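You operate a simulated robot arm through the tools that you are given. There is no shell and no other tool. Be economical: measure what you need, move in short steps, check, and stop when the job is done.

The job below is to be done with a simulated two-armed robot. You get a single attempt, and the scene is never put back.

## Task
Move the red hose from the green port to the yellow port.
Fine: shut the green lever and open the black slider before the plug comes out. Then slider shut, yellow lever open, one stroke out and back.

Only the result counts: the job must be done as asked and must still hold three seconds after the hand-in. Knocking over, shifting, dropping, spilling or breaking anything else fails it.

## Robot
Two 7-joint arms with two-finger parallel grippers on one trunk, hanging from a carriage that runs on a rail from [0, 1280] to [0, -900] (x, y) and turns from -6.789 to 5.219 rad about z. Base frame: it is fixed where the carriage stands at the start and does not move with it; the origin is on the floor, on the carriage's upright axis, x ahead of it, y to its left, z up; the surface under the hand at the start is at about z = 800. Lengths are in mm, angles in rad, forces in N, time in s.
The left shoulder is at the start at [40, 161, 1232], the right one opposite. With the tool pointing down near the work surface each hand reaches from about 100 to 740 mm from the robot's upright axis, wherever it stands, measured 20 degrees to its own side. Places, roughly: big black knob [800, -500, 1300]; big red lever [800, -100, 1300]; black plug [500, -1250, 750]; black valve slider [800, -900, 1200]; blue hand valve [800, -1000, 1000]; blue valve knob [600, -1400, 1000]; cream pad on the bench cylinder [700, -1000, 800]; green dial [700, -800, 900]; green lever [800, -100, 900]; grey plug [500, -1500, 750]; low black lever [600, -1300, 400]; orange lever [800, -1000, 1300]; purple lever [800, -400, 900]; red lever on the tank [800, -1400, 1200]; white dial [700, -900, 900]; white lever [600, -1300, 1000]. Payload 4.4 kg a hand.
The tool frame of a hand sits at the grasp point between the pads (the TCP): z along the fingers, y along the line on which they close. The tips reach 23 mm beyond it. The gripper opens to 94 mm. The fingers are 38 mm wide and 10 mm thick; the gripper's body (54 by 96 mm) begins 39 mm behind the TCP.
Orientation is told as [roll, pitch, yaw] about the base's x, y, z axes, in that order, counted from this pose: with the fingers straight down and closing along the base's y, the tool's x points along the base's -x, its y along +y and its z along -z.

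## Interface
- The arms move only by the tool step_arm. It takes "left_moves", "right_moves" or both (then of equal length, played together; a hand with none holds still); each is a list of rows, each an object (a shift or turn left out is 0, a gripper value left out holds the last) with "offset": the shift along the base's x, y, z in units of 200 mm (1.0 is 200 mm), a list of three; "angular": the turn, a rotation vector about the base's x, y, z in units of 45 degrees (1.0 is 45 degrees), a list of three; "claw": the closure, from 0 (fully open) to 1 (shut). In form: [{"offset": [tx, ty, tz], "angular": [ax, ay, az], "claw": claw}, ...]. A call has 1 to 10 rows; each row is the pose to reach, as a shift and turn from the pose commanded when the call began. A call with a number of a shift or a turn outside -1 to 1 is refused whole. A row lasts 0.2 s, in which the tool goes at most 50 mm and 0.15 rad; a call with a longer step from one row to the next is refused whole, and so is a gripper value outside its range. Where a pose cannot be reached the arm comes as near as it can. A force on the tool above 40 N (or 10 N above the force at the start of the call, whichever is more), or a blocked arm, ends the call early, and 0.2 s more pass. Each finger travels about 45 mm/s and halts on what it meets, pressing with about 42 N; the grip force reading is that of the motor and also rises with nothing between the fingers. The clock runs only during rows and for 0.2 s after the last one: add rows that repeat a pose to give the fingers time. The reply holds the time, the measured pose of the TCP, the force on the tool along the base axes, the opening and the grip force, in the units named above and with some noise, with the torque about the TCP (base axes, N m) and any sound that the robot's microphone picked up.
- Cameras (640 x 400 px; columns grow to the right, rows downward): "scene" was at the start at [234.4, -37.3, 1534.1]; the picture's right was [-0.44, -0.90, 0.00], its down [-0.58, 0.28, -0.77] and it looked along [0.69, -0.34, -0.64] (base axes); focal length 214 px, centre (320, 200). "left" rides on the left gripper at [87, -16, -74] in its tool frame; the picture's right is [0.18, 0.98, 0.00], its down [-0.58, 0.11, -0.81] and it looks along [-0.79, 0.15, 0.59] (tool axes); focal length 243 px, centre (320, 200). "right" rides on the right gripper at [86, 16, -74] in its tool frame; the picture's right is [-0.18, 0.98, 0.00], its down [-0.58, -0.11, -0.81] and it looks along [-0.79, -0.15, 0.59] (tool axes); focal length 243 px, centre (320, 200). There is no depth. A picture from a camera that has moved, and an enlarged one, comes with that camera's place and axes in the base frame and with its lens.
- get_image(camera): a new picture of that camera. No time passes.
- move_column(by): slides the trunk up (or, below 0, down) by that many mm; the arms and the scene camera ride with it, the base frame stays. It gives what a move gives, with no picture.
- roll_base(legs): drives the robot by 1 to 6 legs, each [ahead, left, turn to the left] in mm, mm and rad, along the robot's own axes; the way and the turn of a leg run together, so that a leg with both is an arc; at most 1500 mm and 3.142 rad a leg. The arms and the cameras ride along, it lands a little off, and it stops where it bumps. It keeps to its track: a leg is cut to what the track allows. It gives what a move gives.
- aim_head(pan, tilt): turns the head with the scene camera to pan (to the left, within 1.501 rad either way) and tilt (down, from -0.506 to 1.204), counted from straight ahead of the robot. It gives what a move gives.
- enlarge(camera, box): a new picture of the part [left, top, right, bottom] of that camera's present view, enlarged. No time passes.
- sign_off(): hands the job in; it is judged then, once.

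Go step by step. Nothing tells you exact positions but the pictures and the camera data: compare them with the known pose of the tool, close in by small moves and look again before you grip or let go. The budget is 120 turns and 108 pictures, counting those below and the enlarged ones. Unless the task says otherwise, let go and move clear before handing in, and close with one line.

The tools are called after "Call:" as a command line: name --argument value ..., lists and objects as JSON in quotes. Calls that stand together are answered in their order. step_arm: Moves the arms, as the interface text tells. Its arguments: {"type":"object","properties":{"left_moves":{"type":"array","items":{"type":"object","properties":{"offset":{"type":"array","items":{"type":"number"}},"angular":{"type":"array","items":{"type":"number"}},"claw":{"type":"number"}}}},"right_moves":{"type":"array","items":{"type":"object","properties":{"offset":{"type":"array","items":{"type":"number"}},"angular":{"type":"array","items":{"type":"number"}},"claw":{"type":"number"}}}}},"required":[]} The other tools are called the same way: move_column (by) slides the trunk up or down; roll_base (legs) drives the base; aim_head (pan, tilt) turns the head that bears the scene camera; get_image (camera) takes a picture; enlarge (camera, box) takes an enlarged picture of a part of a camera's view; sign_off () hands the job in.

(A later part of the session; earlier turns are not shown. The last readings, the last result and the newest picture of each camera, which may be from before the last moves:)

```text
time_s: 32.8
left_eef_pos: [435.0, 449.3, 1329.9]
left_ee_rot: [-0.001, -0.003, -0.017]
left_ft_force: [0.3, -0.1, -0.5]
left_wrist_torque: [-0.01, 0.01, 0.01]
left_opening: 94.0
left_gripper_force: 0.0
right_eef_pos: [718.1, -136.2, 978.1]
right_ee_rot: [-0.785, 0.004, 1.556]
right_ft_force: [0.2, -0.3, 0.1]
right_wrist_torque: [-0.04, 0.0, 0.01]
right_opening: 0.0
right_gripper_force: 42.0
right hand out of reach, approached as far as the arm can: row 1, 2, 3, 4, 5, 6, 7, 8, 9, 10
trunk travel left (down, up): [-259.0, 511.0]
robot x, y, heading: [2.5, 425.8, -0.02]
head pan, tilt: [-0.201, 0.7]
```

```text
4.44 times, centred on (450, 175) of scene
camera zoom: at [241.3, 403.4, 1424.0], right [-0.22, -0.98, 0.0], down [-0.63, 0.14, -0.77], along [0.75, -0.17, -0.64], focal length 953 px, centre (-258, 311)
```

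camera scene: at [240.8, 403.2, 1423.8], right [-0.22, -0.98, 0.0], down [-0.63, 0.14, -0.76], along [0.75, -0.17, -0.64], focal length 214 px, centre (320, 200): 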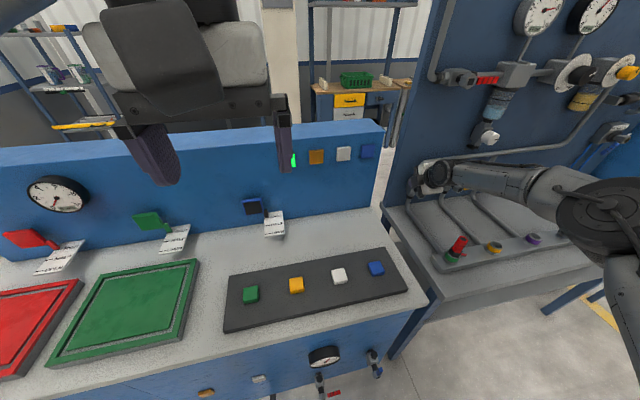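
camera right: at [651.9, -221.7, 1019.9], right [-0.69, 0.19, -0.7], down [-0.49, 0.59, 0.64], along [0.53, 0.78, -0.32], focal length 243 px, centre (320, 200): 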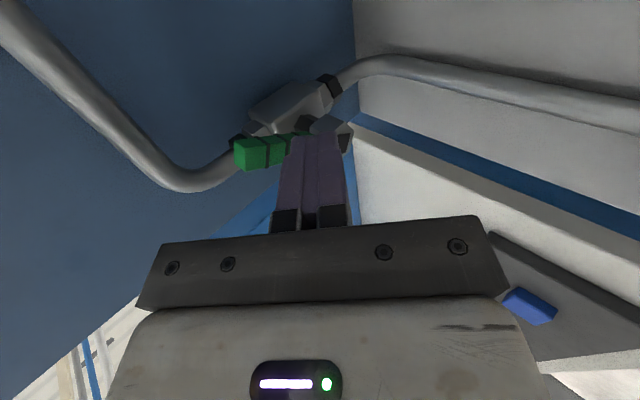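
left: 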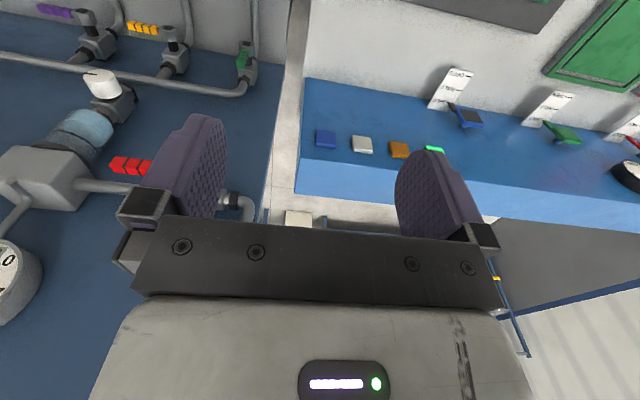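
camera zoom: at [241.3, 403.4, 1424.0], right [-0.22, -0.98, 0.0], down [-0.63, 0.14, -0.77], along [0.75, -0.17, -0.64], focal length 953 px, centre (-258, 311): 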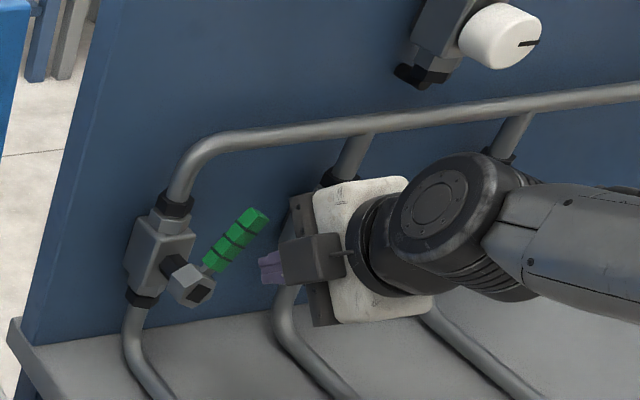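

The lever moved about 40°, then the arm ran out of reach sideways. I back off, shift the base right a bit and will push it down from above.

Call:
step_arm --right_moves '[{"offset": [-0.2, 0, 0.1]}, {"offset": [-0.35, 0, 0.25]}, {"offset": [-0.35, 0.15, 0.4]}, {"offset": [-0.35, 0.35, 0.4]}]'

Call:
roll_base --legs '[[0, -120, 0]]'

Call:
get_image --camera "right"

Call:
enlarge --camera "scene" --box '[340, 130, 500, 230]'

```text
time_s: 33.8
left_eef_pos: [434.9, 449.8, 1328.9]
left_ee_rot: [-0.001, 0.001, -0.02]
left_ft_force: [-0.5, -0.3, 0.3]
left_wrist_torque: [-0.03, -0.02, -0.06]
left_opening: 94.3
left_gripper_force: 0.0
right_eef_pos: [650.9, -67.1, 1058.2]
right_ee_rot: [-0.786, 0.003, 1.556]
right_ft_force: [0.9, -0.3, -0.1]
right_wrist_torque: [0.03, 0.03, -0.03]
right_opening: 0.0
right_gripper_force: 41.9
trunk travel left (down, up): [-259.0, 511.0]
robot x, y, heading: [3.1, 423.7, -0.017]
head pan, tilt: [-0.201, 0.7]
```

```text
time_s: 35.0
left_eef_pos: [434.0, 324.4, 1328.1]
left_ee_rot: [-0.001, 0.001, -0.019]
left_ft_force: [0.3, 0.3, -0.7]
left_wrist_torque: [0.02, 0.01, 0.01]
left_opening: 93.9
left_gripper_force: 0.0
right_eef_pos: [649.6, -194.1, 1059.0]
right_ee_rot: [-0.785, 0.003, 1.556]
right_ft_force: [-0.7, 0.0, 0.4]
right_wrist_torque: [0.0, 0.02, 0.02]
right_opening: 0.3
right_gripper_force: 42.1
trunk travel left (down, up): [-259.0, 511.0]
robot x, y, heading: [1.4, 301.2, -0.016]
head pan, tilt: [-0.201, 0.7]
```

```text
74 pictures are left
camera right: at [582.4, -279.8, 1099.4], right [-0.69, 0.19, -0.7], down [-0.48, 0.59, 0.64], along [0.54, 0.78, -0.32], focal length 243 px, centre (320, 200)
```

right: 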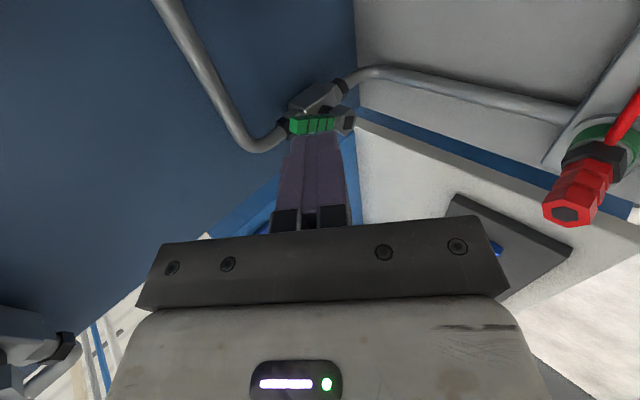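

```text
4.00 times, centred on (420, 180) of scene
camera zoom: at [241.1, 279.1, 1423.9], right [-0.22, -0.98, 0.0], down [-0.63, 0.14, -0.77], along [0.75, -0.17, -0.64], focal length 858 px, centre (-80, 280)
```

zoom: 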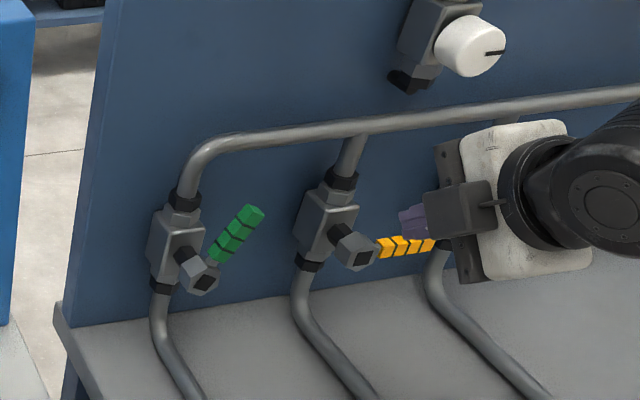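

Lever is now about 30° off vertical (tip ≈ y -140, z 994). I go to its upper left and follow the arc again.

Call:
step_arm --right_moves '[{"offset": [0, 0.2, -0.02]}, {"offset": [0.1, 0.4, -0.05]}, {"offset": [0.25, 0.55, -0.08]}, {"offset": [0.4, 0.6, -0.12]}, {"offset": [0.54, 0.6, -0.14]}]'

Call:
get_image --camera "right"

```text
time_s: 36.2
left_eef_pos: [435.8, 325.3, 1328.8]
left_ee_rot: [0.0, -0.001, -0.018]
left_ft_force: [-0.5, 0.2, 1.0]
left_wrist_torque: [0.02, 0.02, 0.01]
left_opening: 94.0
left_gripper_force: 0.0
right_eef_pos: [755.9, -72.8, 1029.0]
right_ee_rot: [-0.786, 0.004, 1.556]
right_ft_force: [0.3, 0.2, 0.4]
right_wrist_torque: [0.01, 0.01, -0.02]
right_opening: 0.0
right_gripper_force: 41.8
trunk travel left (down, up): [-259.0, 511.0]
robot x, y, heading: [-3.4, 301.5, -0.027]
head pan, tilt: [-0.201, 0.7]
```

```text
72 pictures are left
camera right: at [689.6, -158.0, 1070.5], right [-0.69, 0.19, -0.7], down [-0.48, 0.59, 0.65], along [0.53, 0.78, -0.32], focal length 243 px, centre (320, 200)
```

right: 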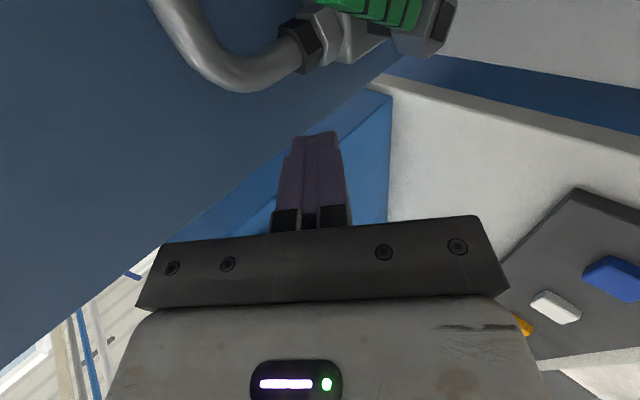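

Call:
step_arm --right_moves '[{"offset": [0.02, -0.08, -0.13]}, {"offset": [0.02, -0.17, -0.13]}, {"offset": [0.02, -0.235, -0.14]}, {"offset": [0.02, -0.275, -0.16]}, {"offset": [0.02, -0.315, -0.185]}, {"offset": [0.02, -0.35, -0.22]}, {"offset": [0.02, -0.385, -0.255]}, {"offset": [0.02, -0.41, -0.31]}, {"offset": [0.02, -0.435, -0.37]}, {"offset": [0.02, -0.435, -0.4]}]'

Call:
get_image --camera "right"

Call:
enlarge --camera "scene" --box '[340, 130, 500, 230]'

```text
time_s: 38.4
left_eef_pos: [435.1, 325.4, 1329.3]
left_ee_rot: [0.0, -0.002, -0.02]
left_ft_force: [0.4, 0.8, 1.0]
left_wrist_torque: [-0.02, -0.02, 0.0]
left_opening: 94.0
left_gripper_force: 0.1
right_eef_pos: [741.2, -161.4, 960.9]
right_ee_rot: [-0.786, 0.003, 1.555]
right_ft_force: [0.3, -0.7, -0.4]
right_wrist_torque: [-0.03, 0.01, 0.03]
right_opening: 0.0
right_gripper_force: 41.9
right hand out of reach, approached as far as the arm can: row 1, 4, 5, 6, 7, 8, 9, 10
trunk travel left (down, up): [-259.0, 511.0]
robot x, y, heading: [-1.1, 301.5, -0.019]
head pan, tilt: [-0.201, 0.7]
```

```text
71 pictures are left
camera right: at [673.7, -246.9, 1001.4], right [-0.69, 0.19, -0.7], down [-0.48, 0.59, 0.64], along [0.54, 0.78, -0.32], focal length 243 px, centre (320, 200)
```

right: 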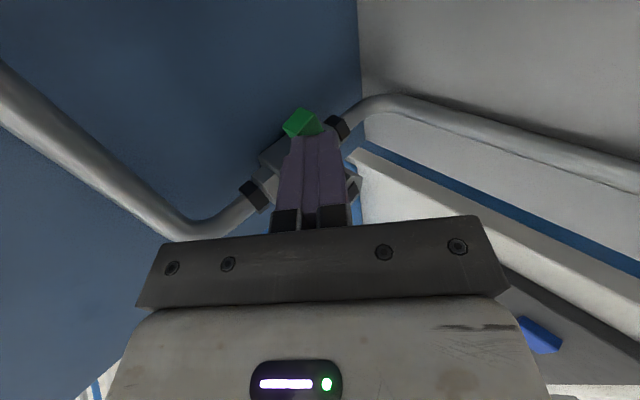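

```text
4.00 times, centred on (420, 180) of scene
camera zoom: at [241.2, 279.7, 1424.0], right [-0.22, -0.98, 0.0], down [-0.63, 0.14, -0.77], along [0.75, -0.17, -0.64], focal length 858 px, centre (-80, 280)
```

zoom: 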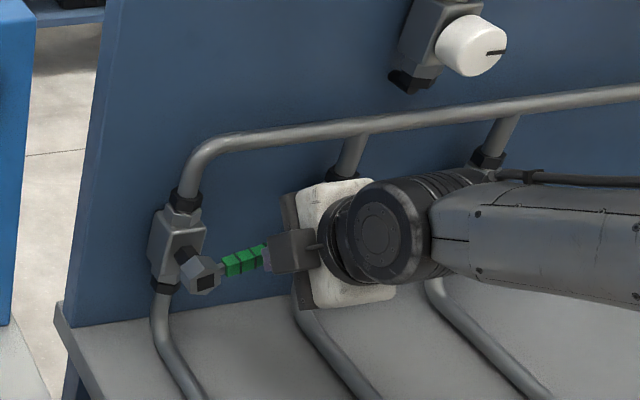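

The lever is about 75° over, and reach slipped again. I raise the hand, lower the trunk for more reach, and finish the push.

Call:
step_arm --right_moves '[{"offset": [-0.1, 0.05, 0.15]}, {"offset": [-0.2, 0.1, 0.35]}, {"offset": [-0.2, 0.1, 0.55]}, {"offset": [-0.2, 0.1, 0.65]}]'

Call:
move_column --by -90

Call:
step_arm --right_moves '[{"offset": [0.15, 0, 0]}, {"offset": [0.26, 0, 0]}, {"offset": [0.29, -0.06, 0]}]'

Call:
enlarge --camera "scene" --box '[340, 110, 500, 210]'

```text
time_s: 39.4
left_eef_pos: [434.5, 324.4, 1330.5]
left_ee_rot: [0.0, -0.002, -0.022]
left_ft_force: [-0.3, -0.8, 0.8]
left_wrist_torque: [0.03, 0.0, 0.0]
left_opening: 93.9
left_gripper_force: 0.0
right_eef_pos: [700.6, -139.4, 1090.3]
right_ee_rot: [-0.786, 0.005, 1.556]
right_ft_force: [0.5, -0.2, -0.6]
right_wrist_torque: [0.02, 0.01, 0.01]
right_opening: 0.1
right_gripper_force: 41.8
trunk travel left (down, up): [-259.0, 511.0]
robot x, y, heading: [-1.8, 306.7, -0.019]
head pan, tilt: [-0.201, 0.7]
```

```text
time_s: 40.7
left_eef_pos: [435.6, 324.8, 1238.8]
left_ee_rot: [0.0, -0.002, -0.019]
left_ft_force: [0.0, 0.0, -0.4]
left_wrist_torque: [0.0, -0.02, -0.03]
left_opening: 93.8
left_gripper_force: 0.0
right_eef_pos: [700.1, -139.0, 1000.9]
right_ee_rot: [-0.786, 0.005, 1.557]
right_ft_force: [-0.2, 0.1, 0.1]
right_wrist_torque: [0.01, -0.03, 0.01]
right_opening: 0.0
right_gripper_force: 42.1
trunk travel left (down, up): [-169.0, 601.0]
robot x, y, heading: [-1.5, 298.9, -0.019]
head pan, tilt: [-0.201, 0.7]
```

```text
time_s: 41.5
left_eef_pos: [434.7, 323.7, 1239.8]
left_ee_rot: [-0.001, 0.001, -0.02]
left_ft_force: [0.9, -0.6, 0.7]
left_wrist_torque: [0.0, 0.0, -0.03]
left_opening: 94.1
left_gripper_force: 0.1
right_eef_pos: [756.5, -152.1, 999.9]
right_ee_rot: [-0.785, 0.004, 1.554]
right_ft_force: [-0.4, -1.0, -0.3]
right_wrist_torque: [0.02, 0.0, 0.03]
right_opening: 0.0
right_gripper_force: 41.7
trunk travel left (down, up): [-169.0, 601.0]
robot x, y, heading: [0.7, 304.0, -0.019]
head pan, tilt: [-0.201, 0.7]
```

```text
4.00 times, centred on (420, 160) of scene
camera zoom: at [241.1, 279.2, 1333.9], right [-0.22, -0.98, 0.0], down [-0.63, 0.14, -0.77], along [0.75, -0.17, -0.64], focal length 858 px, centre (-80, 360)
```

zoom: 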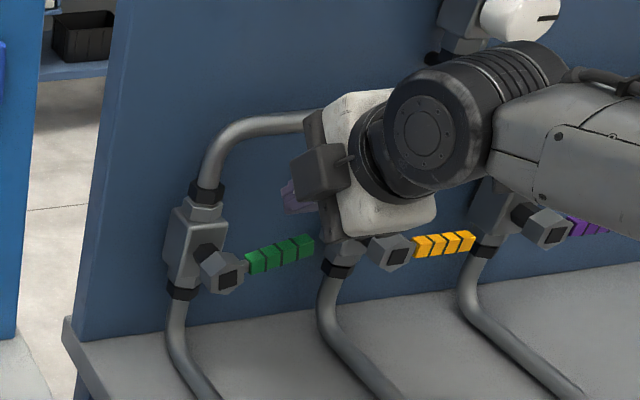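

About 10° remains compared with the yellow lever. I push down at the lever's end.

Call:
step_arm --right_moves '[{"offset": [0.03, -0.04, -0.08]}, {"offset": [0.03, -0.05, -0.15]}, {"offset": [0.03, -0.05, -0.19]}, {"offset": [0.03, -0.05, -0.22]}, {"offset": [0.03, -0.05, -0.25]}, {"offset": [0.03, -0.05, -0.28]}]'

Call:
enlarge --camera "scene" --box '[340, 110, 500, 210]'

```text
time_s: 42.8
left_eef_pos: [434.6, 325.4, 1239.8]
left_ee_rot: [0.0, -0.002, -0.021]
left_ft_force: [-0.3, -0.7, 0.6]
left_wrist_torque: [0.03, -0.05, 0.0]
left_opening: 94.1
left_gripper_force: 0.0
right_eef_pos: [764.7, -161.5, 954.5]
right_ee_rot: [-0.798, 0.0, 1.553]
right_ft_force: [-5.4, 0.5, 5.5]
right_wrist_torque: [0.03, 0.07, 0.02]
right_opening: 0.0
right_gripper_force: 41.8
trunk travel left (down, up): [-169.0, 601.0]
robot x, y, heading: [1.2, 299.8, -0.021]
head pan, tilt: [-0.201, 0.7]
stopped in row 6 (right hand): the force on the tool passed its limit at 46 N (the readings are from after the stop); the commanded pose is now the measured one
```

```text
4.00 times, centred on (420, 160) of scene
camera zoom: at [241.1, 279.3, 1333.7], right [-0.22, -0.98, 0.0], down [-0.63, 0.14, -0.76], along [0.75, -0.17, -0.64], focal length 858 px, centre (-80, 360)
```

zoom: 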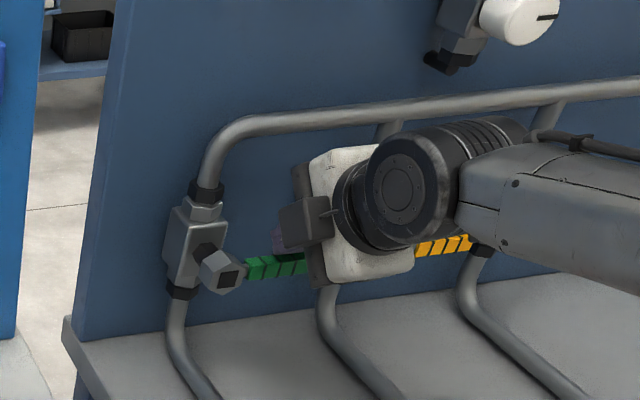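

The green lever reached its stop (shut). I back off and drive towards the slider.

Call:
step_arm --right_moves '[{"offset": [-0.1, 0, 0.15]}, {"offset": [-0.3, 0, 0.25]}, {"offset": [-0.5, 0, 0.4]}, {"offset": [-0.7, 0, 0.5]}]'

Call:
enlarge --camera "scene" --box '[340, 110, 500, 210]'

Call:
roll_base --legs '[[0, -700, 0]]'

Call:
move_column --by 180

Call:
aim_head --pan -0.6 --tilt 0.4

Call:
get_image --camera "right"

Call:
get_image --camera "scene"

```text
time_s: 43.8
left_eef_pos: [433.8, 323.5, 1238.9]
left_ee_rot: [0.0, -0.001, -0.021]
left_ft_force: [-0.1, -0.5, 0.3]
left_wrist_torque: [-0.04, -0.01, -0.01]
left_opening: 93.9
left_gripper_force: 0.0
right_eef_pos: [627.6, -157.8, 1053.8]
right_ee_rot: [-0.798, 0.0, 1.556]
right_ft_force: [-0.4, -0.7, -0.6]
right_wrist_torque: [-0.02, -0.03, -0.03]
right_opening: 0.0
right_gripper_force: 41.9
trunk travel left (down, up): [-169.0, 601.0]
robot x, y, heading: [2.5, 302.2, -0.018]
head pan, tilt: [-0.201, 0.7]
```

```text
4.00 times, centred on (420, 160) of scene
camera zoom: at [240.3, 279.1, 1333.6], right [-0.22, -0.98, 0.0], down [-0.63, 0.14, -0.76], along [0.75, -0.17, -0.64], focal length 858 px, centre (-80, 360)
```

zoom: 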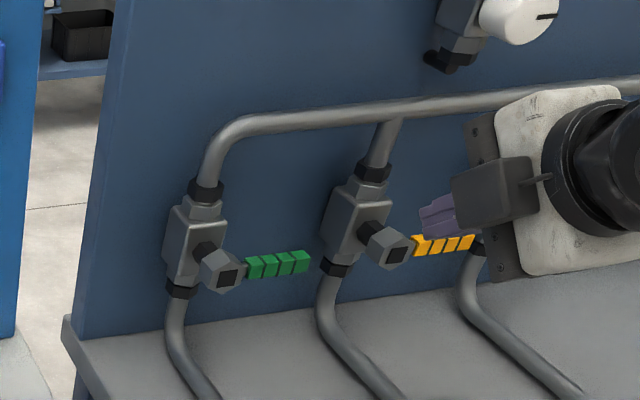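

```text
time_s: 47.7
left_eef_pos: [433.7, -371.5, 1238.4]
left_ee_rot: [0.0, -0.001, -0.015]
left_ft_force: [-0.6, 0.7, 0.3]
left_wrist_torque: [0.01, 0.02, -0.03]
left_opening: 94.0
left_gripper_force: 0.0
right_eef_pos: [629.9, -853.0, 1054.5]
right_ee_rot: [-0.797, 0.001, 1.562]
right_ft_force: [-0.2, -0.2, 0.0]
right_wrist_torque: [0.0, -0.03, 0.01]
right_opening: 0.0
right_gripper_force: 41.8
trunk travel left (down, up): [-169.0, 601.0]
robot x, y, heading: [-3.8, -398.3, -0.016]
head pan, tilt: [-0.201, 0.7]
```

```text
time_s: 49.7
left_eef_pos: [435.3, -371.4, 1419.9]
left_ee_rot: [0.0, 0.001, -0.017]
left_ft_force: [1.0, -0.3, 0.5]
left_wrist_torque: [-0.04, 0.03, 0.0]
left_opening: 94.2
left_gripper_force: 0.0
right_eef_pos: [631.3, -853.4, 1235.2]
right_ee_rot: [-0.797, 0.001, 1.559]
right_ft_force: [0.1, -0.1, 0.3]
right_wrist_torque: [-0.03, 0.01, 0.01]
right_opening: 0.1
right_gripper_force: 41.9
trunk travel left (down, up): [-349.0, 421.0]
robot x, y, heading: [-2.9, -396.4, -0.017]
head pan, tilt: [-0.201, 0.7]
```

```text
time_s: 50.5
left_eef_pos: [434.2, -370.9, 1418.6]
left_ee_rot: [-0.001, -0.001, -0.017]
left_ft_force: [-0.3, 0.7, -0.2]
left_wrist_torque: [-0.02, 0.0, 0.02]
left_opening: 94.0
left_gripper_force: 0.0
right_eef_pos: [630.5, -853.7, 1233.6]
right_ee_rot: [-0.799, 0.0, 1.563]
right_ft_force: [-0.4, 0.5, -0.8]
right_wrist_torque: [0.02, 0.01, 0.03]
right_opening: 0.1
right_gripper_force: 42.2
trunk travel left (down, up): [-349.0, 421.0]
robot x, y, heading: [0.4, -398.2, -0.014]
head pan, tilt: [-0.6, 0.4]
```

```text
66 pictures are left
camera right: at [564.0, -939.6, 1274.2], right [-0.68, 0.19, -0.7], down [-0.5, 0.59, 0.64], along [0.53, 0.79, -0.31], focal length 243 px, centre (320, 200)
```

right: 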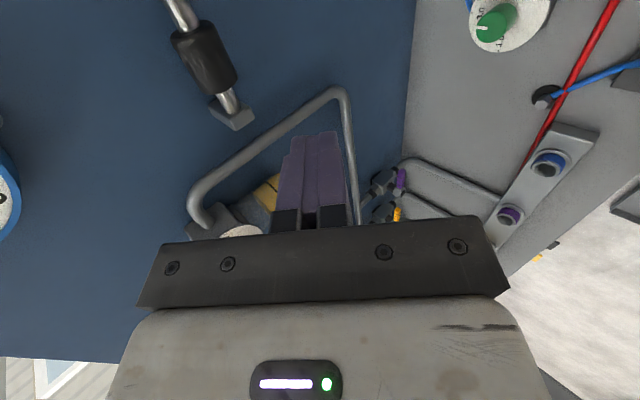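

```text
65 pictures are left
camera scene: at [233.8, -452.9, 1540.7], right [-0.58, -0.82, 0.0], down [-0.32, 0.22, -0.92], along [0.75, -0.53, -0.39], focal length 214 px, centre (320, 200)
```

scene: 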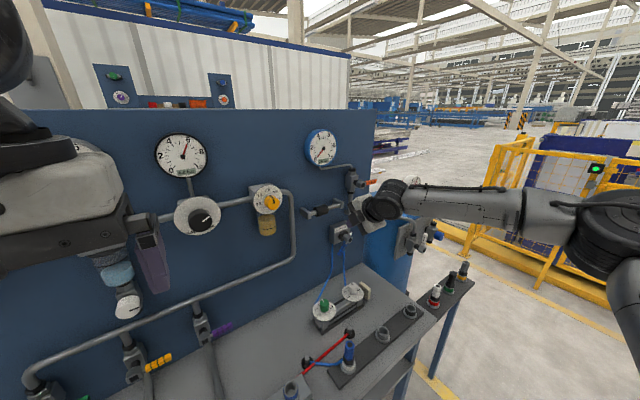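

The sleeve is at about [814,-863,1196], 36 mm off the panel, radius ~17. I level the fingers again and open them partly for gripping it from the front.

Call:
step_arm --right_moves '[{"angular": [0, -0.17, 0], "claw": 0.35}, {"angular": [0, -0.34, 0], "offset": [0.05, 0, -0.04]}, {"angular": [0, -0.51, 0], "offset": [0.1, 0, -0.08]}, {"angular": [0, -0.68, 0], "offset": [0.15, -0.02, -0.12]}, {"angular": [0, -0.83, 0], "offset": [0.2, -0.03, -0.16]}, {"angular": [0, -0.98, 0], "offset": [0.25, -0.05, -0.19]}]'

Call:
step_arm --right_moves '[{"offset": [0.15, 0, 0]}, {"offset": [0.3, 0, 0]}]'

Call:
get_image --camera "right"

Call:
enlarge --camera "scene" --box '[280, 160, 420, 250]'

```text
time_s: 51.9
left_eef_pos: [435.2, -371.7, 1418.6]
left_ee_rot: [0.001, -0.002, -0.015]
left_ft_force: [0.3, 0.1, -0.6]
left_wrist_torque: [-0.02, 0.01, 0.0]
left_opening: 94.1
left_gripper_force: 0.1
right_eef_pos: [680.0, -863.9, 1197.8]
right_ee_rot: [-1.569, -0.006, 1.564]
right_ft_force: [0.9, 0.4, 0.1]
right_wrist_torque: [0.01, 0.01, 0.02]
right_opening: 61.1
right_gripper_force: 0.1
trunk travel left (down, up): [-349.0, 421.0]
robot x, y, heading: [-0.5, -398.1, -0.013]
head pan, tilt: [-0.6, 0.4]
```

```text
time_s: 52.5
left_eef_pos: [435.2, -370.6, 1419.8]
left_ee_rot: [0.0, 0.0, -0.016]
left_ft_force: [0.8, -0.1, 0.2]
left_wrist_torque: [0.0, 0.02, -0.04]
left_opening: 94.2
left_gripper_force: 0.0
right_eef_pos: [741.8, -861.9, 1197.2]
right_ee_rot: [-1.567, -0.007, 1.563]
right_ft_force: [0.4, 0.3, 0.9]
right_wrist_torque: [0.0, -0.02, 0.01]
right_opening: 61.2
right_gripper_force: 0.1
trunk travel left (down, up): [-349.0, 421.0]
robot x, y, heading: [-1.3, -393.1, -0.011]
head pan, tilt: [-0.6, 0.4]
```

```text
64 pictures are left
camera right: at [665.1, -949.2, 1179.7], right [0.0, 0.19, -0.98], down [-0.8, 0.59, 0.12], along [0.6, 0.79, 0.15], focal length 243 px, centre (320, 200)
```

right: 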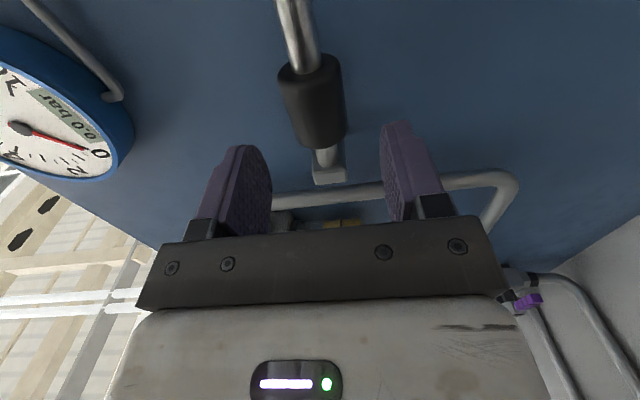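

```text
4.44 times, centred on (350, 205) of scene
camera zoom: at [233.9, -452.8, 1540.8], right [-0.58, -0.82, 0.0], down [-0.32, 0.23, -0.92], along [0.75, -0.53, -0.39], focal length 953 px, centre (187, 178)
```

zoom: 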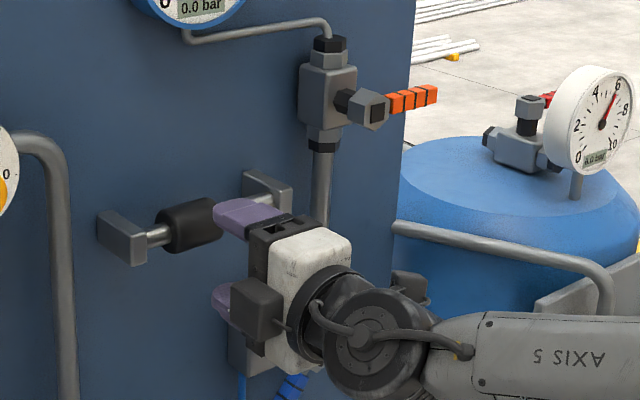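

Fingers straddle the sleeve's height. I advance and close on it.

Call:
step_arm --right_moves '[{"offset": [0.15, 0, 0.01]}, {"offset": [0.31, 0, 0.01]}, {"offset": [0.31, 0, 0.01], "claw": 0.6}, {"offset": [0.31, 0, 0.01], "claw": 0.8}, {"offset": [0.31, 0, 0.01], "claw": 0.8}, {"offset": [0.31, 0, 0.01], "claw": 0.8}]'

Call:
get_image --camera "right"

```text
time_s: 53.9
left_eef_pos: [434.1, -371.3, 1418.2]
left_ee_rot: [-0.001, -0.002, -0.015]
left_ft_force: [-0.1, 0.6, -0.7]
left_wrist_torque: [-0.03, 0.01, 0.0]
left_opening: 93.9
left_gripper_force: 0.1
right_eef_pos: [803.0, -863.0, 1198.8]
right_ee_rot: [-1.57, -0.003, 1.564]
right_ft_force: [-2.1, 2.1, 3.1]
right_wrist_torque: [-1.96, -0.14, -0.29]
right_opening: 37.6
right_gripper_force: 45.1
trunk travel left (down, up): [-349.0, 421.0]
robot x, y, heading: [2.0, -400.6, -0.016]
head pan, tilt: [-0.6, 0.4]
```

```text
62 pictures are left
camera right: at [725.8, -949.2, 1183.0], right [0.0, 0.19, -0.98], down [-0.8, 0.59, 0.11], along [0.6, 0.79, 0.15], focal length 243 px, centre (320, 200)
```

right: 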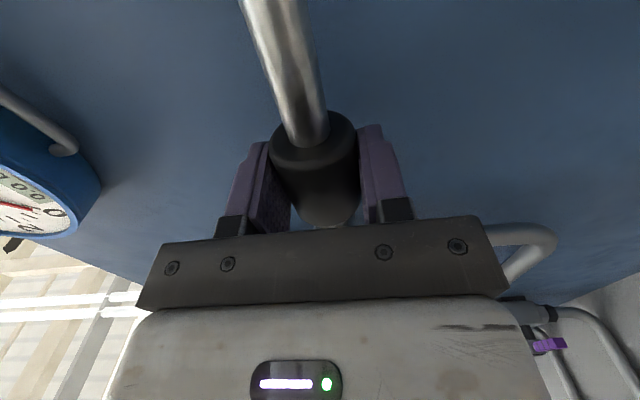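

Gripped, 38 mm across. I slide it to the right (-y) in small steps, watching force and sound.

Call:
step_arm --right_moves '[{"offset": [0, -0.05, 0]}, {"offset": [0, -0.1, 0]}, {"offset": [0, -0.15, 0]}, {"offset": [0, -0.2, 0]}, {"offset": [0, -0.25, 0]}]'

Call:
get_image --camera "right"

```text
time_s: 55.1
left_eef_pos: [435.4, -365.3, 1419.2]
left_ee_rot: [0.004, -0.002, -0.013]
left_ft_force: [-0.5, 0.1, 0.3]
left_wrist_torque: [0.02, 0.0, -0.02]
left_opening: 94.0
left_gripper_force: 0.0
right_eef_pos: [802.8, -897.2, 1199.3]
right_ee_rot: [-1.568, -0.007, 1.577]
right_ft_force: [18.1, 34.1, -2.8]
right_wrist_torque: [-1.8, 0.0, 0.1]
right_opening: 37.7
right_gripper_force: 44.8
right hand out of reach, approached as far as the arm can: row 4, 5
trunk travel left (down, up): [-349.0, 421.0]
robot x, y, heading: [0.2, -397.0, -0.015]
head pan, tilt: [-0.6, 0.4]
```

```text
61 pictures are left
camera right: at [726.7, -985.3, 1182.5], right [0.0, 0.19, -0.98], down [-0.81, 0.58, 0.12], along [0.59, 0.79, 0.15], focal length 243 px, centre (320, 200)
```

right: 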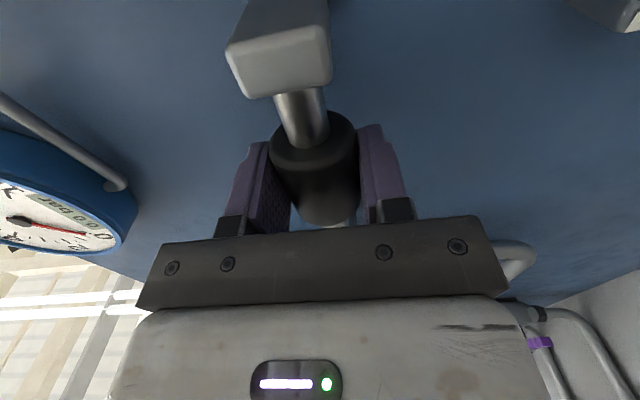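

It moved 34 mm then met about 34 N, seemingly the end stop. I let go, back off and check.

Call:
step_arm --right_moves '[{"offset": [0, 0.01, 0], "claw": 0.5}, {"offset": [0, 0.01, 0], "claw": 0.35}, {"offset": [0, 0.01, 0], "claw": 0.35}, {"offset": [-0.2, 0.01, 0]}, {"offset": [-0.4, 0.01, 0]}, {"offset": [-0.5, 0.01, 0]}]'

Call:
get_image --camera "right"

Call:
enlarge --camera "scene" --box '[280, 160, 420, 250]'

```text
time_s: 56.5
left_eef_pos: [435.1, -371.9, 1420.4]
left_ee_rot: [0.001, 0.002, -0.015]
left_ft_force: [0.5, -0.1, -0.7]
left_wrist_torque: [-0.04, 0.01, 0.01]
left_opening: 94.1
left_gripper_force: 0.0
right_eef_pos: [695.3, -909.7, 1198.9]
right_ee_rot: [-1.567, -0.008, 1.564]
right_ft_force: [0.2, 0.3, 0.0]
right_wrist_torque: [0.0, 0.02, -0.02]
right_opening: 61.2
right_gripper_force: 0.0
trunk travel left (down, up): [-349.0, 421.0]
robot x, y, heading: [-4.0, -394.1, -0.012]
head pan, tilt: [-0.6, 0.4]
```

```text
60 pictures are left
camera right: at [618.7, -994.9, 1181.8], right [0.0, 0.19, -0.98], down [-0.8, 0.59, 0.12], along [0.6, 0.79, 0.15], focal length 243 px, centre (320, 200)
```

right: 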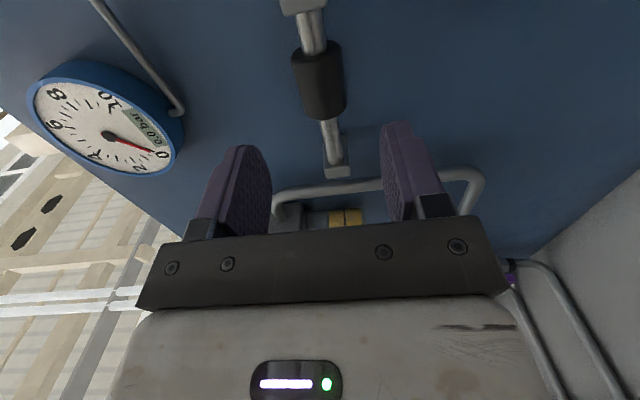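

```text
4.44 times, centred on (350, 205) of scene
camera zoom: at [233.5, -453.0, 1540.7], right [-0.58, -0.82, 0.0], down [-0.32, 0.22, -0.92], along [0.75, -0.53, -0.39], focal length 953 px, centre (187, 178)
```

zoom: 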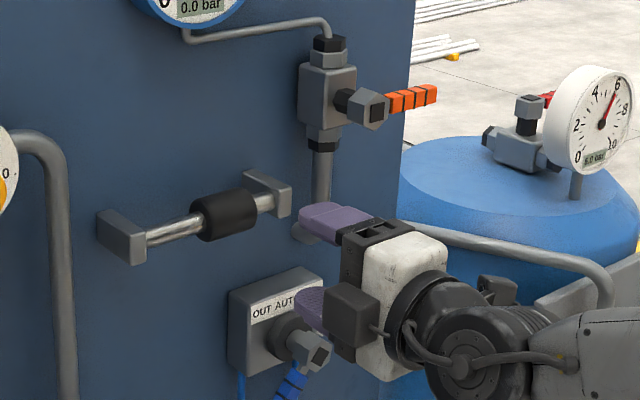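

The slider now sits at the opposite end, so it is open. Next the plug: I pull the right arm back, and drive so that the left hand can reach both ports.

Call:
step_arm --right_moves '[{"offset": [-0.2, 0, 0.1]}, {"offset": [-0.4, 0, 0.2]}, {"offset": [-0.6, 0, 0.3]}]'

Call:
roll_base --legs '[[0, 70, 0]]'

Call:
aim_head --pan 0.3 --tilt 0.85

Call:
get_image --camera "scene"

Call:
get_image --camera "left"

```text
time_s: 57.3
left_eef_pos: [433.3, -371.2, 1419.0]
left_ee_rot: [0.0, 0.001, -0.015]
left_ft_force: [0.1, 0.2, 0.3]
left_wrist_torque: [0.01, 0.04, 0.0]
left_opening: 94.1
left_gripper_force: 0.2
right_eef_pos: [576.5, -908.2, 1257.0]
right_ee_rot: [-1.567, -0.007, 1.565]
right_ft_force: [0.2, -0.1, 0.4]
right_wrist_torque: [0.01, 0.03, 0.05]
right_opening: 61.1
right_gripper_force: 0.0
trunk travel left (down, up): [-349.0, 421.0]
robot x, y, heading: [-4.2, -400.7, -0.017]
head pan, tilt: [-0.6, 0.4]
```

```text
time_s: 58.4
left_eef_pos: [434.5, -299.9, 1419.0]
left_ee_rot: [-0.002, 0.0, -0.016]
left_ft_force: [-0.1, 0.1, 0.0]
left_wrist_torque: [0.0, -0.02, 0.0]
left_opening: 93.9
left_gripper_force: 0.2
right_eef_pos: [577.5, -837.5, 1259.1]
right_ee_rot: [-1.567, -0.007, 1.565]
right_ft_force: [-0.6, 0.1, -0.1]
right_wrist_torque: [0.02, 0.0, -0.02]
right_opening: 61.3
right_gripper_force: 0.0
trunk travel left (down, up): [-349.0, 421.0]
robot x, y, heading: [1.6, -329.3, -0.015]
head pan, tilt: [-0.6, 0.4]
```

```text
time_s: 59.6
left_eef_pos: [433.7, -300.5, 1418.2]
left_ee_rot: [-0.001, 0.001, -0.016]
left_ft_force: [-0.2, -0.2, 0.4]
left_wrist_torque: [0.03, -0.01, 0.01]
left_opening: 94.1
left_gripper_force: 0.0
right_eef_pos: [576.6, -837.5, 1259.2]
right_ee_rot: [-1.568, -0.007, 1.565]
right_ft_force: [-0.6, -0.6, -0.2]
right_wrist_torque: [0.02, 0.0, 0.02]
right_opening: 61.1
right_gripper_force: 0.1
trunk travel left (down, up): [-349.0, 421.0]
robot x, y, heading: [-2.8, -326.1, -0.016]
head pan, tilt: [0.3, 0.85]
```

```text
58 pictures are left
camera scene: at [233.2, -307.3, 1501.7], right [0.28, -0.96, 0.0], down [-0.72, -0.21, -0.66], along [0.63, 0.18, -0.75], focal length 214 px, centre (320, 200)
```

scene: 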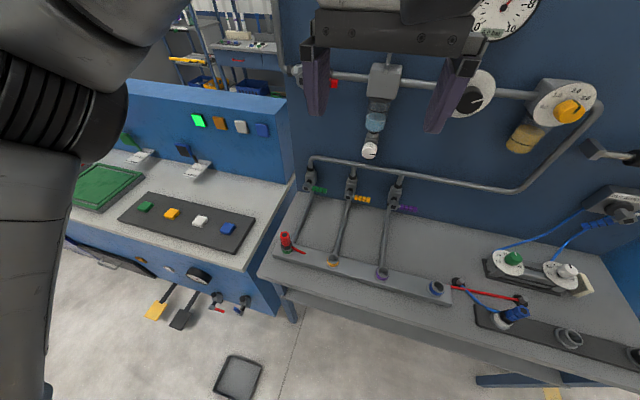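

```text
57 pictures are left
camera left: at [347.8, -315.6, 1492.6], right [-0.17, 0.99, 0.0], down [0.58, 0.1, 0.81], along [0.8, 0.14, -0.59], focal length 243 px, centre (320, 200)
```

left: 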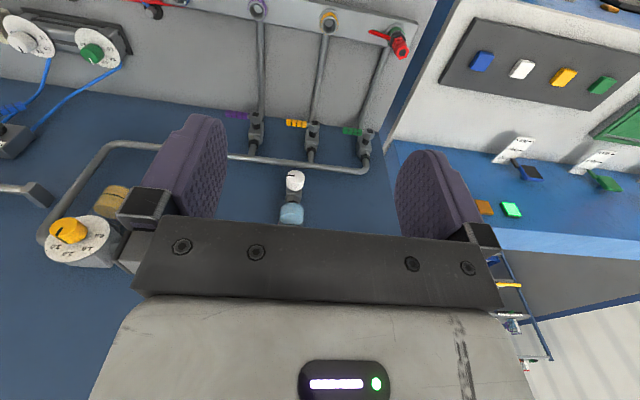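

Call:
enlarge --camera "scene" --box '[265, 215, 365, 285]'

Call:
enlarge --camera "scene" --box '[400, 260, 540, 350]'

Call:
enlarge --camera "left" --box '[300, 0, 440, 90]'

```text
5.71 times, centred on (315, 250) of scene
camera zoom: at [233.2, -307.3, 1501.7], right [0.28, -0.96, 0.0], down [-0.72, -0.21, -0.66], along [0.63, 0.18, -0.75], focal length 1226 px, centre (349, -86)
```

zoom: 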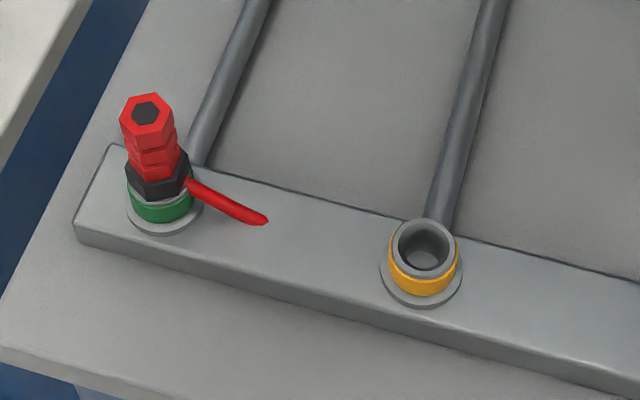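

```text
4.44 times, centred on (470, 305) of scene
camera zoom: at [233.2, -307.3, 1501.7], right [0.28, -0.96, 0.0], down [-0.72, -0.21, -0.66], along [0.63, 0.18, -0.75], focal length 953 px, centre (-347, -267)
```

zoom: 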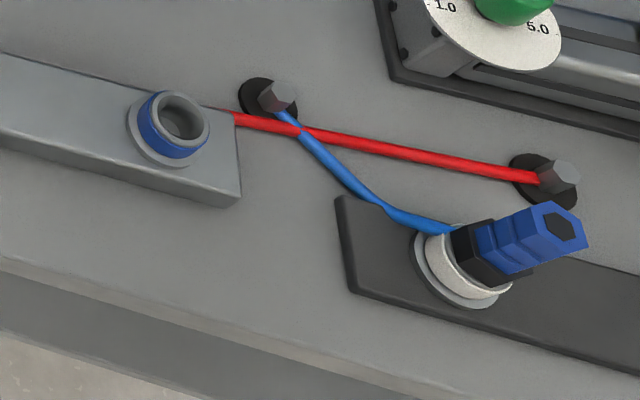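

```text
4.44 times, centred on (370, 45) of left
camera zoom: at [347.8, -315.6, 1492.6], right [-0.17, 0.99, 0.0], down [0.58, 0.1, 0.81], along [0.8, 0.14, -0.59], focal length 1078 px, centre (98, 889)
```

zoom: 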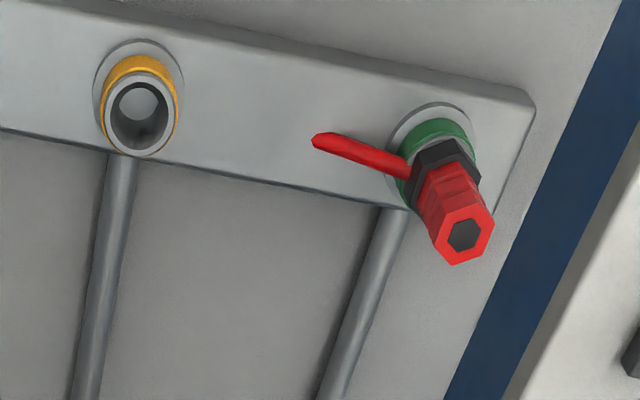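

The plug is vertical, hex grip from about z 870 to 920 at [552,-99]; the yellow port is near [554,-259]. I bring the left hand above the plug.

Call:
step_arm --left_moves '[{"offset": [0.1, 0.15, -0.15]}, {"offset": [0.2, 0.3, -0.3]}, {"offset": [0.3, 0.45, -0.45]}, {"offset": [0.4, 0.6, -0.6]}, {"offset": [0.5, 0.75, -0.75]}, {"offset": [0.58, 0.9, -0.85]}, {"offset": [0.59, 1, -1]}]'

Call:
step_arm --left_moves '[{"offset": [0, 0.01, -0.2]}, {"offset": [0, 0.01, -0.4]}, {"offset": [0, 0.01, -0.6]}, {"offset": [0, 0.01, -0.8]}, {"offset": [0, 0.01, -1]}]'

Call:
get_image --camera "left"

Call:
get_image --camera "scene"

```text
time_s: 61.2
left_eef_pos: [550.7, -99.3, 1219.8]
left_ee_rot: [0.0, -0.003, -0.014]
left_ft_force: [0.1, 0.0, -0.1]
left_wrist_torque: [-0.01, -0.01, 0.02]
left_opening: 94.1
left_gripper_force: 0.1
right_eef_pos: [576.6, -839.2, 1258.7]
right_ee_rot: [-1.569, -0.006, 1.564]
right_ft_force: [-0.4, -0.2, -0.3]
right_wrist_torque: [0.05, 0.02, -0.01]
right_opening: 61.2
right_gripper_force: 0.0
trunk travel left (down, up): [-349.0, 421.0]
robot x, y, heading: [-0.7, -328.2, -0.021]
head pan, tilt: [0.3, 0.85]
```

```text
time_s: 62.4
left_eef_pos: [550.3, -98.4, 1019.2]
left_ee_rot: [-0.002, -0.001, -0.016]
left_ft_force: [-0.5, 0.0, -1.0]
left_wrist_torque: [-0.03, 0.0, 0.01]
left_opening: 94.2
left_gripper_force: 0.0
right_eef_pos: [576.7, -839.1, 1258.1]
right_ee_rot: [-1.566, -0.005, 1.565]
right_ft_force: [1.4, -0.3, 0.2]
right_wrist_torque: [-0.02, 0.01, 0.0]
right_opening: 61.1
right_gripper_force: 0.0
trunk travel left (down, up): [-349.0, 421.0]
robot x, y, heading: [-1.2, -325.0, -0.016]
head pan, tilt: [0.3, 0.85]
```

```text
53 pictures are left
camera left: at [464.3, -113.5, 1092.7], right [-0.17, 0.99, 0.0], down [0.58, 0.1, 0.81], along [0.8, 0.14, -0.59], focal length 243 px, centre (320, 200)
```

left: 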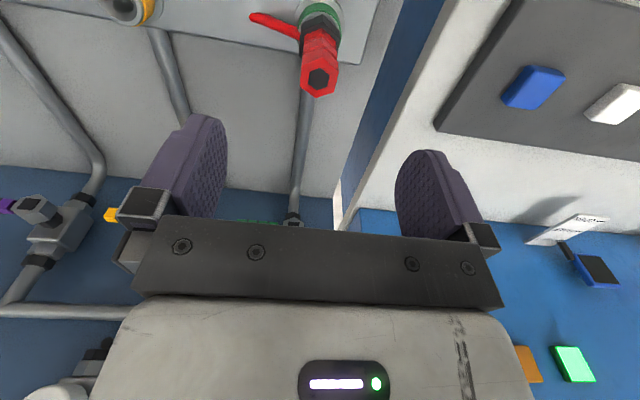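

```text
52 pictures are left
camera scene: at [232.7, -307.5, 1501.6], right [0.28, -0.96, 0.0], down [-0.72, -0.21, -0.66], along [0.63, 0.18, -0.75], focal length 214 px, centre (320, 200)
```

scene: 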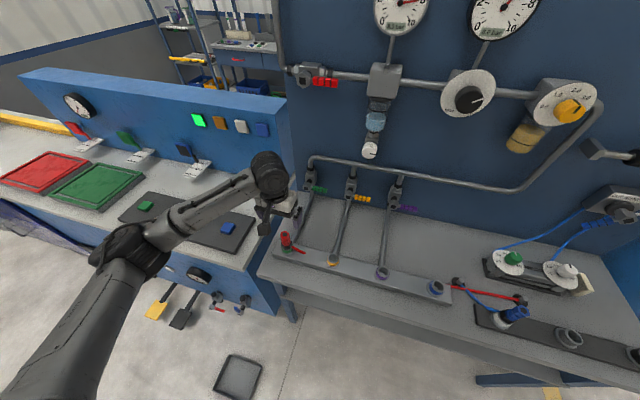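

The plug is centred between the fingers. I descend to z≈897 and close.

Call:
step_arm --left_moves '[{"offset": [0.01, 0, -0.2]}, {"offset": [0.015, 0, -0.4]}, {"offset": [0.015, 0, -0.55]}, {"offset": [0.015, 0, -0.61]}, {"offset": [0.015, 0, -0.61], "claw": 0.5}, {"offset": [0.015, 0, -0.61], "claw": 1}, {"offset": [0.015, 0, -0.61], "claw": 1}, {"offset": [0.015, 0, -0.61], "claw": 1}, {"offset": [0.015, 0, -0.61], "claw": 1}]'

Call:
get_image --camera "left"

Call:
enlarge --camera "scene" --box '[245, 205, 365, 285]'

```text
time_s: 64.4
left_eef_pos: [554.7, -98.2, 897.7]
left_ee_rot: [0.0, 0.001, -0.015]
left_ft_force: [0.2, 1.1, 0.1]
left_wrist_torque: [0.03, 0.01, 0.0]
left_opening: 35.8
left_gripper_force: 41.3
right_eef_pos: [576.7, -839.1, 1257.9]
right_ee_rot: [-1.567, -0.008, 1.565]
right_ft_force: [-0.3, -0.3, 0.1]
right_wrist_torque: [0.01, 0.01, 0.01]
right_opening: 61.3
right_gripper_force: 0.0
trunk travel left (down, up): [-349.0, 421.0]
robot x, y, heading: [-1.8, -327.1, -0.015]
head pan, tilt: [0.3, 0.85]
```

```text
51 pictures are left
camera left: at [468.1, -113.1, 970.3], right [-0.17, 0.99, 0.0], down [0.58, 0.1, 0.81], along [0.8, 0.14, -0.59], focal length 243 px, centre (320, 200)
```

left: 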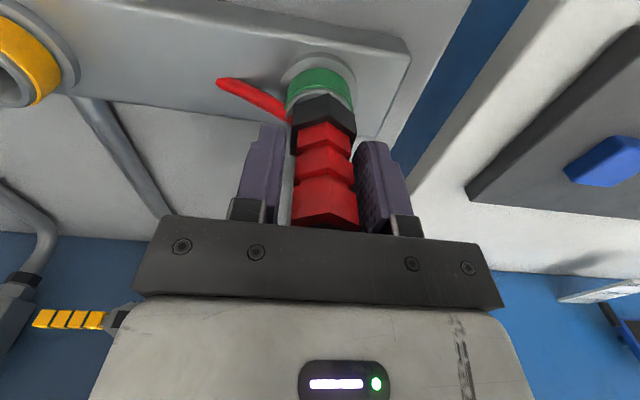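

```text
5.00 times, centred on (305, 245) of scene
camera zoom: at [233.2, -307.3, 1501.6], right [0.28, -0.96, 0.0], down [-0.72, -0.21, -0.66], along [0.63, 0.19, -0.75], focal length 1072 px, centre (395, -25)
```

zoom: 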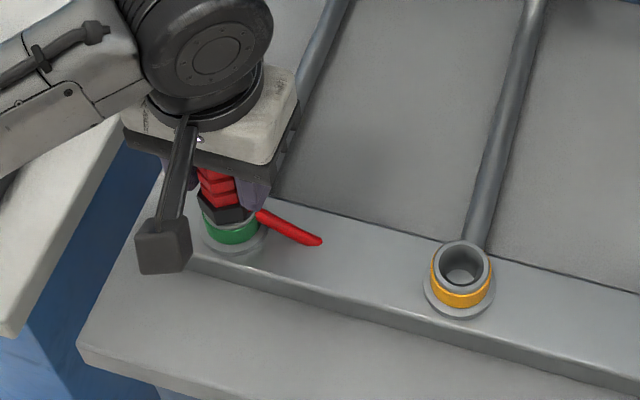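

Gripped across the flats (36 mm, 41 N). I pull straight up in small steps.

Call:
step_arm --left_moves '[{"offset": [0, 0, 0.025]}, {"offset": [0, 0, 0.05]}, {"offset": [0, 0, 0.1]}, {"offset": [0, 0, 0.15]}]'

Call:
get_image --camera "left"

```text
time_s: 65.4
left_eef_pos: [554.7, -99.1, 926.5]
left_ee_rot: [0.001, -0.001, -0.016]
left_ft_force: [-0.3, -0.5, -1.6]
left_wrist_torque: [0.0, -0.02, -0.01]
left_opening: 35.6
left_gripper_force: 41.8
right_eef_pos: [577.9, -838.3, 1259.3]
right_ee_rot: [-1.567, -0.007, 1.565]
right_ft_force: [-1.3, 0.7, 0.1]
right_wrist_torque: [-0.02, 0.01, 0.04]
right_opening: 61.2
right_gripper_force: 0.0
trunk travel left (down, up): [-349.0, 421.0]
robot x, y, heading: [-0.7, -325.1, -0.018]
head pan, tilt: [0.3, 0.85]
```

```text
49 pictures are left
camera left: at [468.2, -114.4, 1000.3], right [-0.17, 0.99, 0.0], down [0.58, 0.1, 0.81], along [0.8, 0.14, -0.59], focal length 243 px, centre (320, 200)
```

left: 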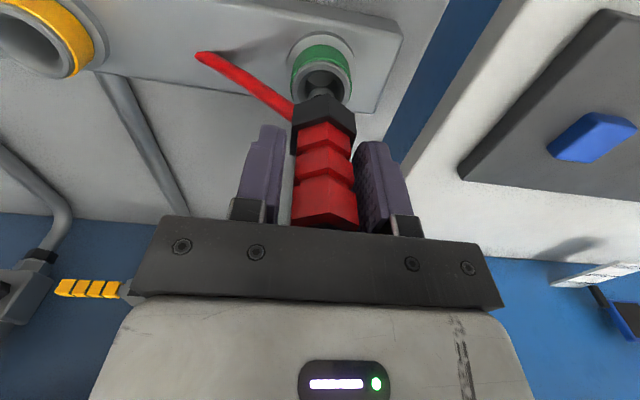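

The plug came free. I lift it higher and measure both open ports in one picture.

Call:
step_arm --left_moves '[{"offset": [0, 0, 0.2]}, {"offset": [0, 0, 0.35]}, {"offset": [-0.2, 0, 0.4]}, {"offset": [-0.4, 0, 0.45]}]'

Call:
enlarge --camera "scene" --box '[255, 215, 375, 295]'

Call:
enlarge --camera "left" --box '[0, 0, 400, 220]'

```text
time_s: 66.4
left_eef_pos: [474.7, -101.0, 1017.5]
left_ee_rot: [0.001, -0.001, -0.014]
left_ft_force: [-1.4, -0.5, -1.1]
left_wrist_torque: [-0.02, -0.01, -0.01]
left_opening: 35.6
left_gripper_force: 41.7
right_eef_pos: [578.2, -838.5, 1258.4]
right_ee_rot: [-1.568, -0.005, 1.564]
right_ft_force: [0.0, 0.3, 1.2]
right_wrist_torque: [-0.02, 0.02, 0.0]
right_opening: 61.1
right_gripper_force: 0.0
trunk travel left (down, up): [-349.0, 421.0]
robot x, y, heading: [-0.5, -326.9, -0.017]
head pan, tilt: [0.3, 0.85]
```

```text
5.00 times, centred on (315, 255) of scene
camera zoom: at [233.0, -307.2, 1501.6], right [0.28, -0.96, 0.0], down [-0.72, -0.21, -0.66], along [0.63, 0.19, -0.75], focal length 1072 px, centre (345, -75)
```

zoom: 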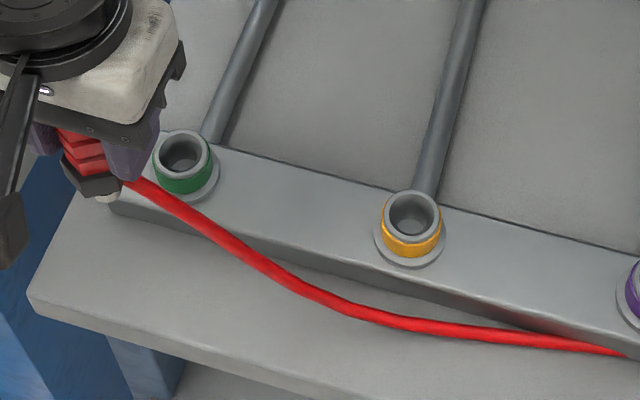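

```text
1.60 times, centred on (200, 110) of left
camera zoom: at [387.8, -115.6, 1090.1], right [-0.17, 0.99, 0.0], down [0.58, 0.1, 0.81], along [0.8, 0.14, -0.59], focal length 388 px, centre (512, 344)
```

zoom: 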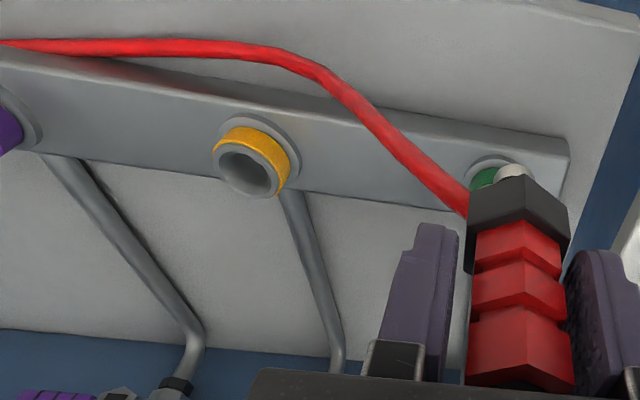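

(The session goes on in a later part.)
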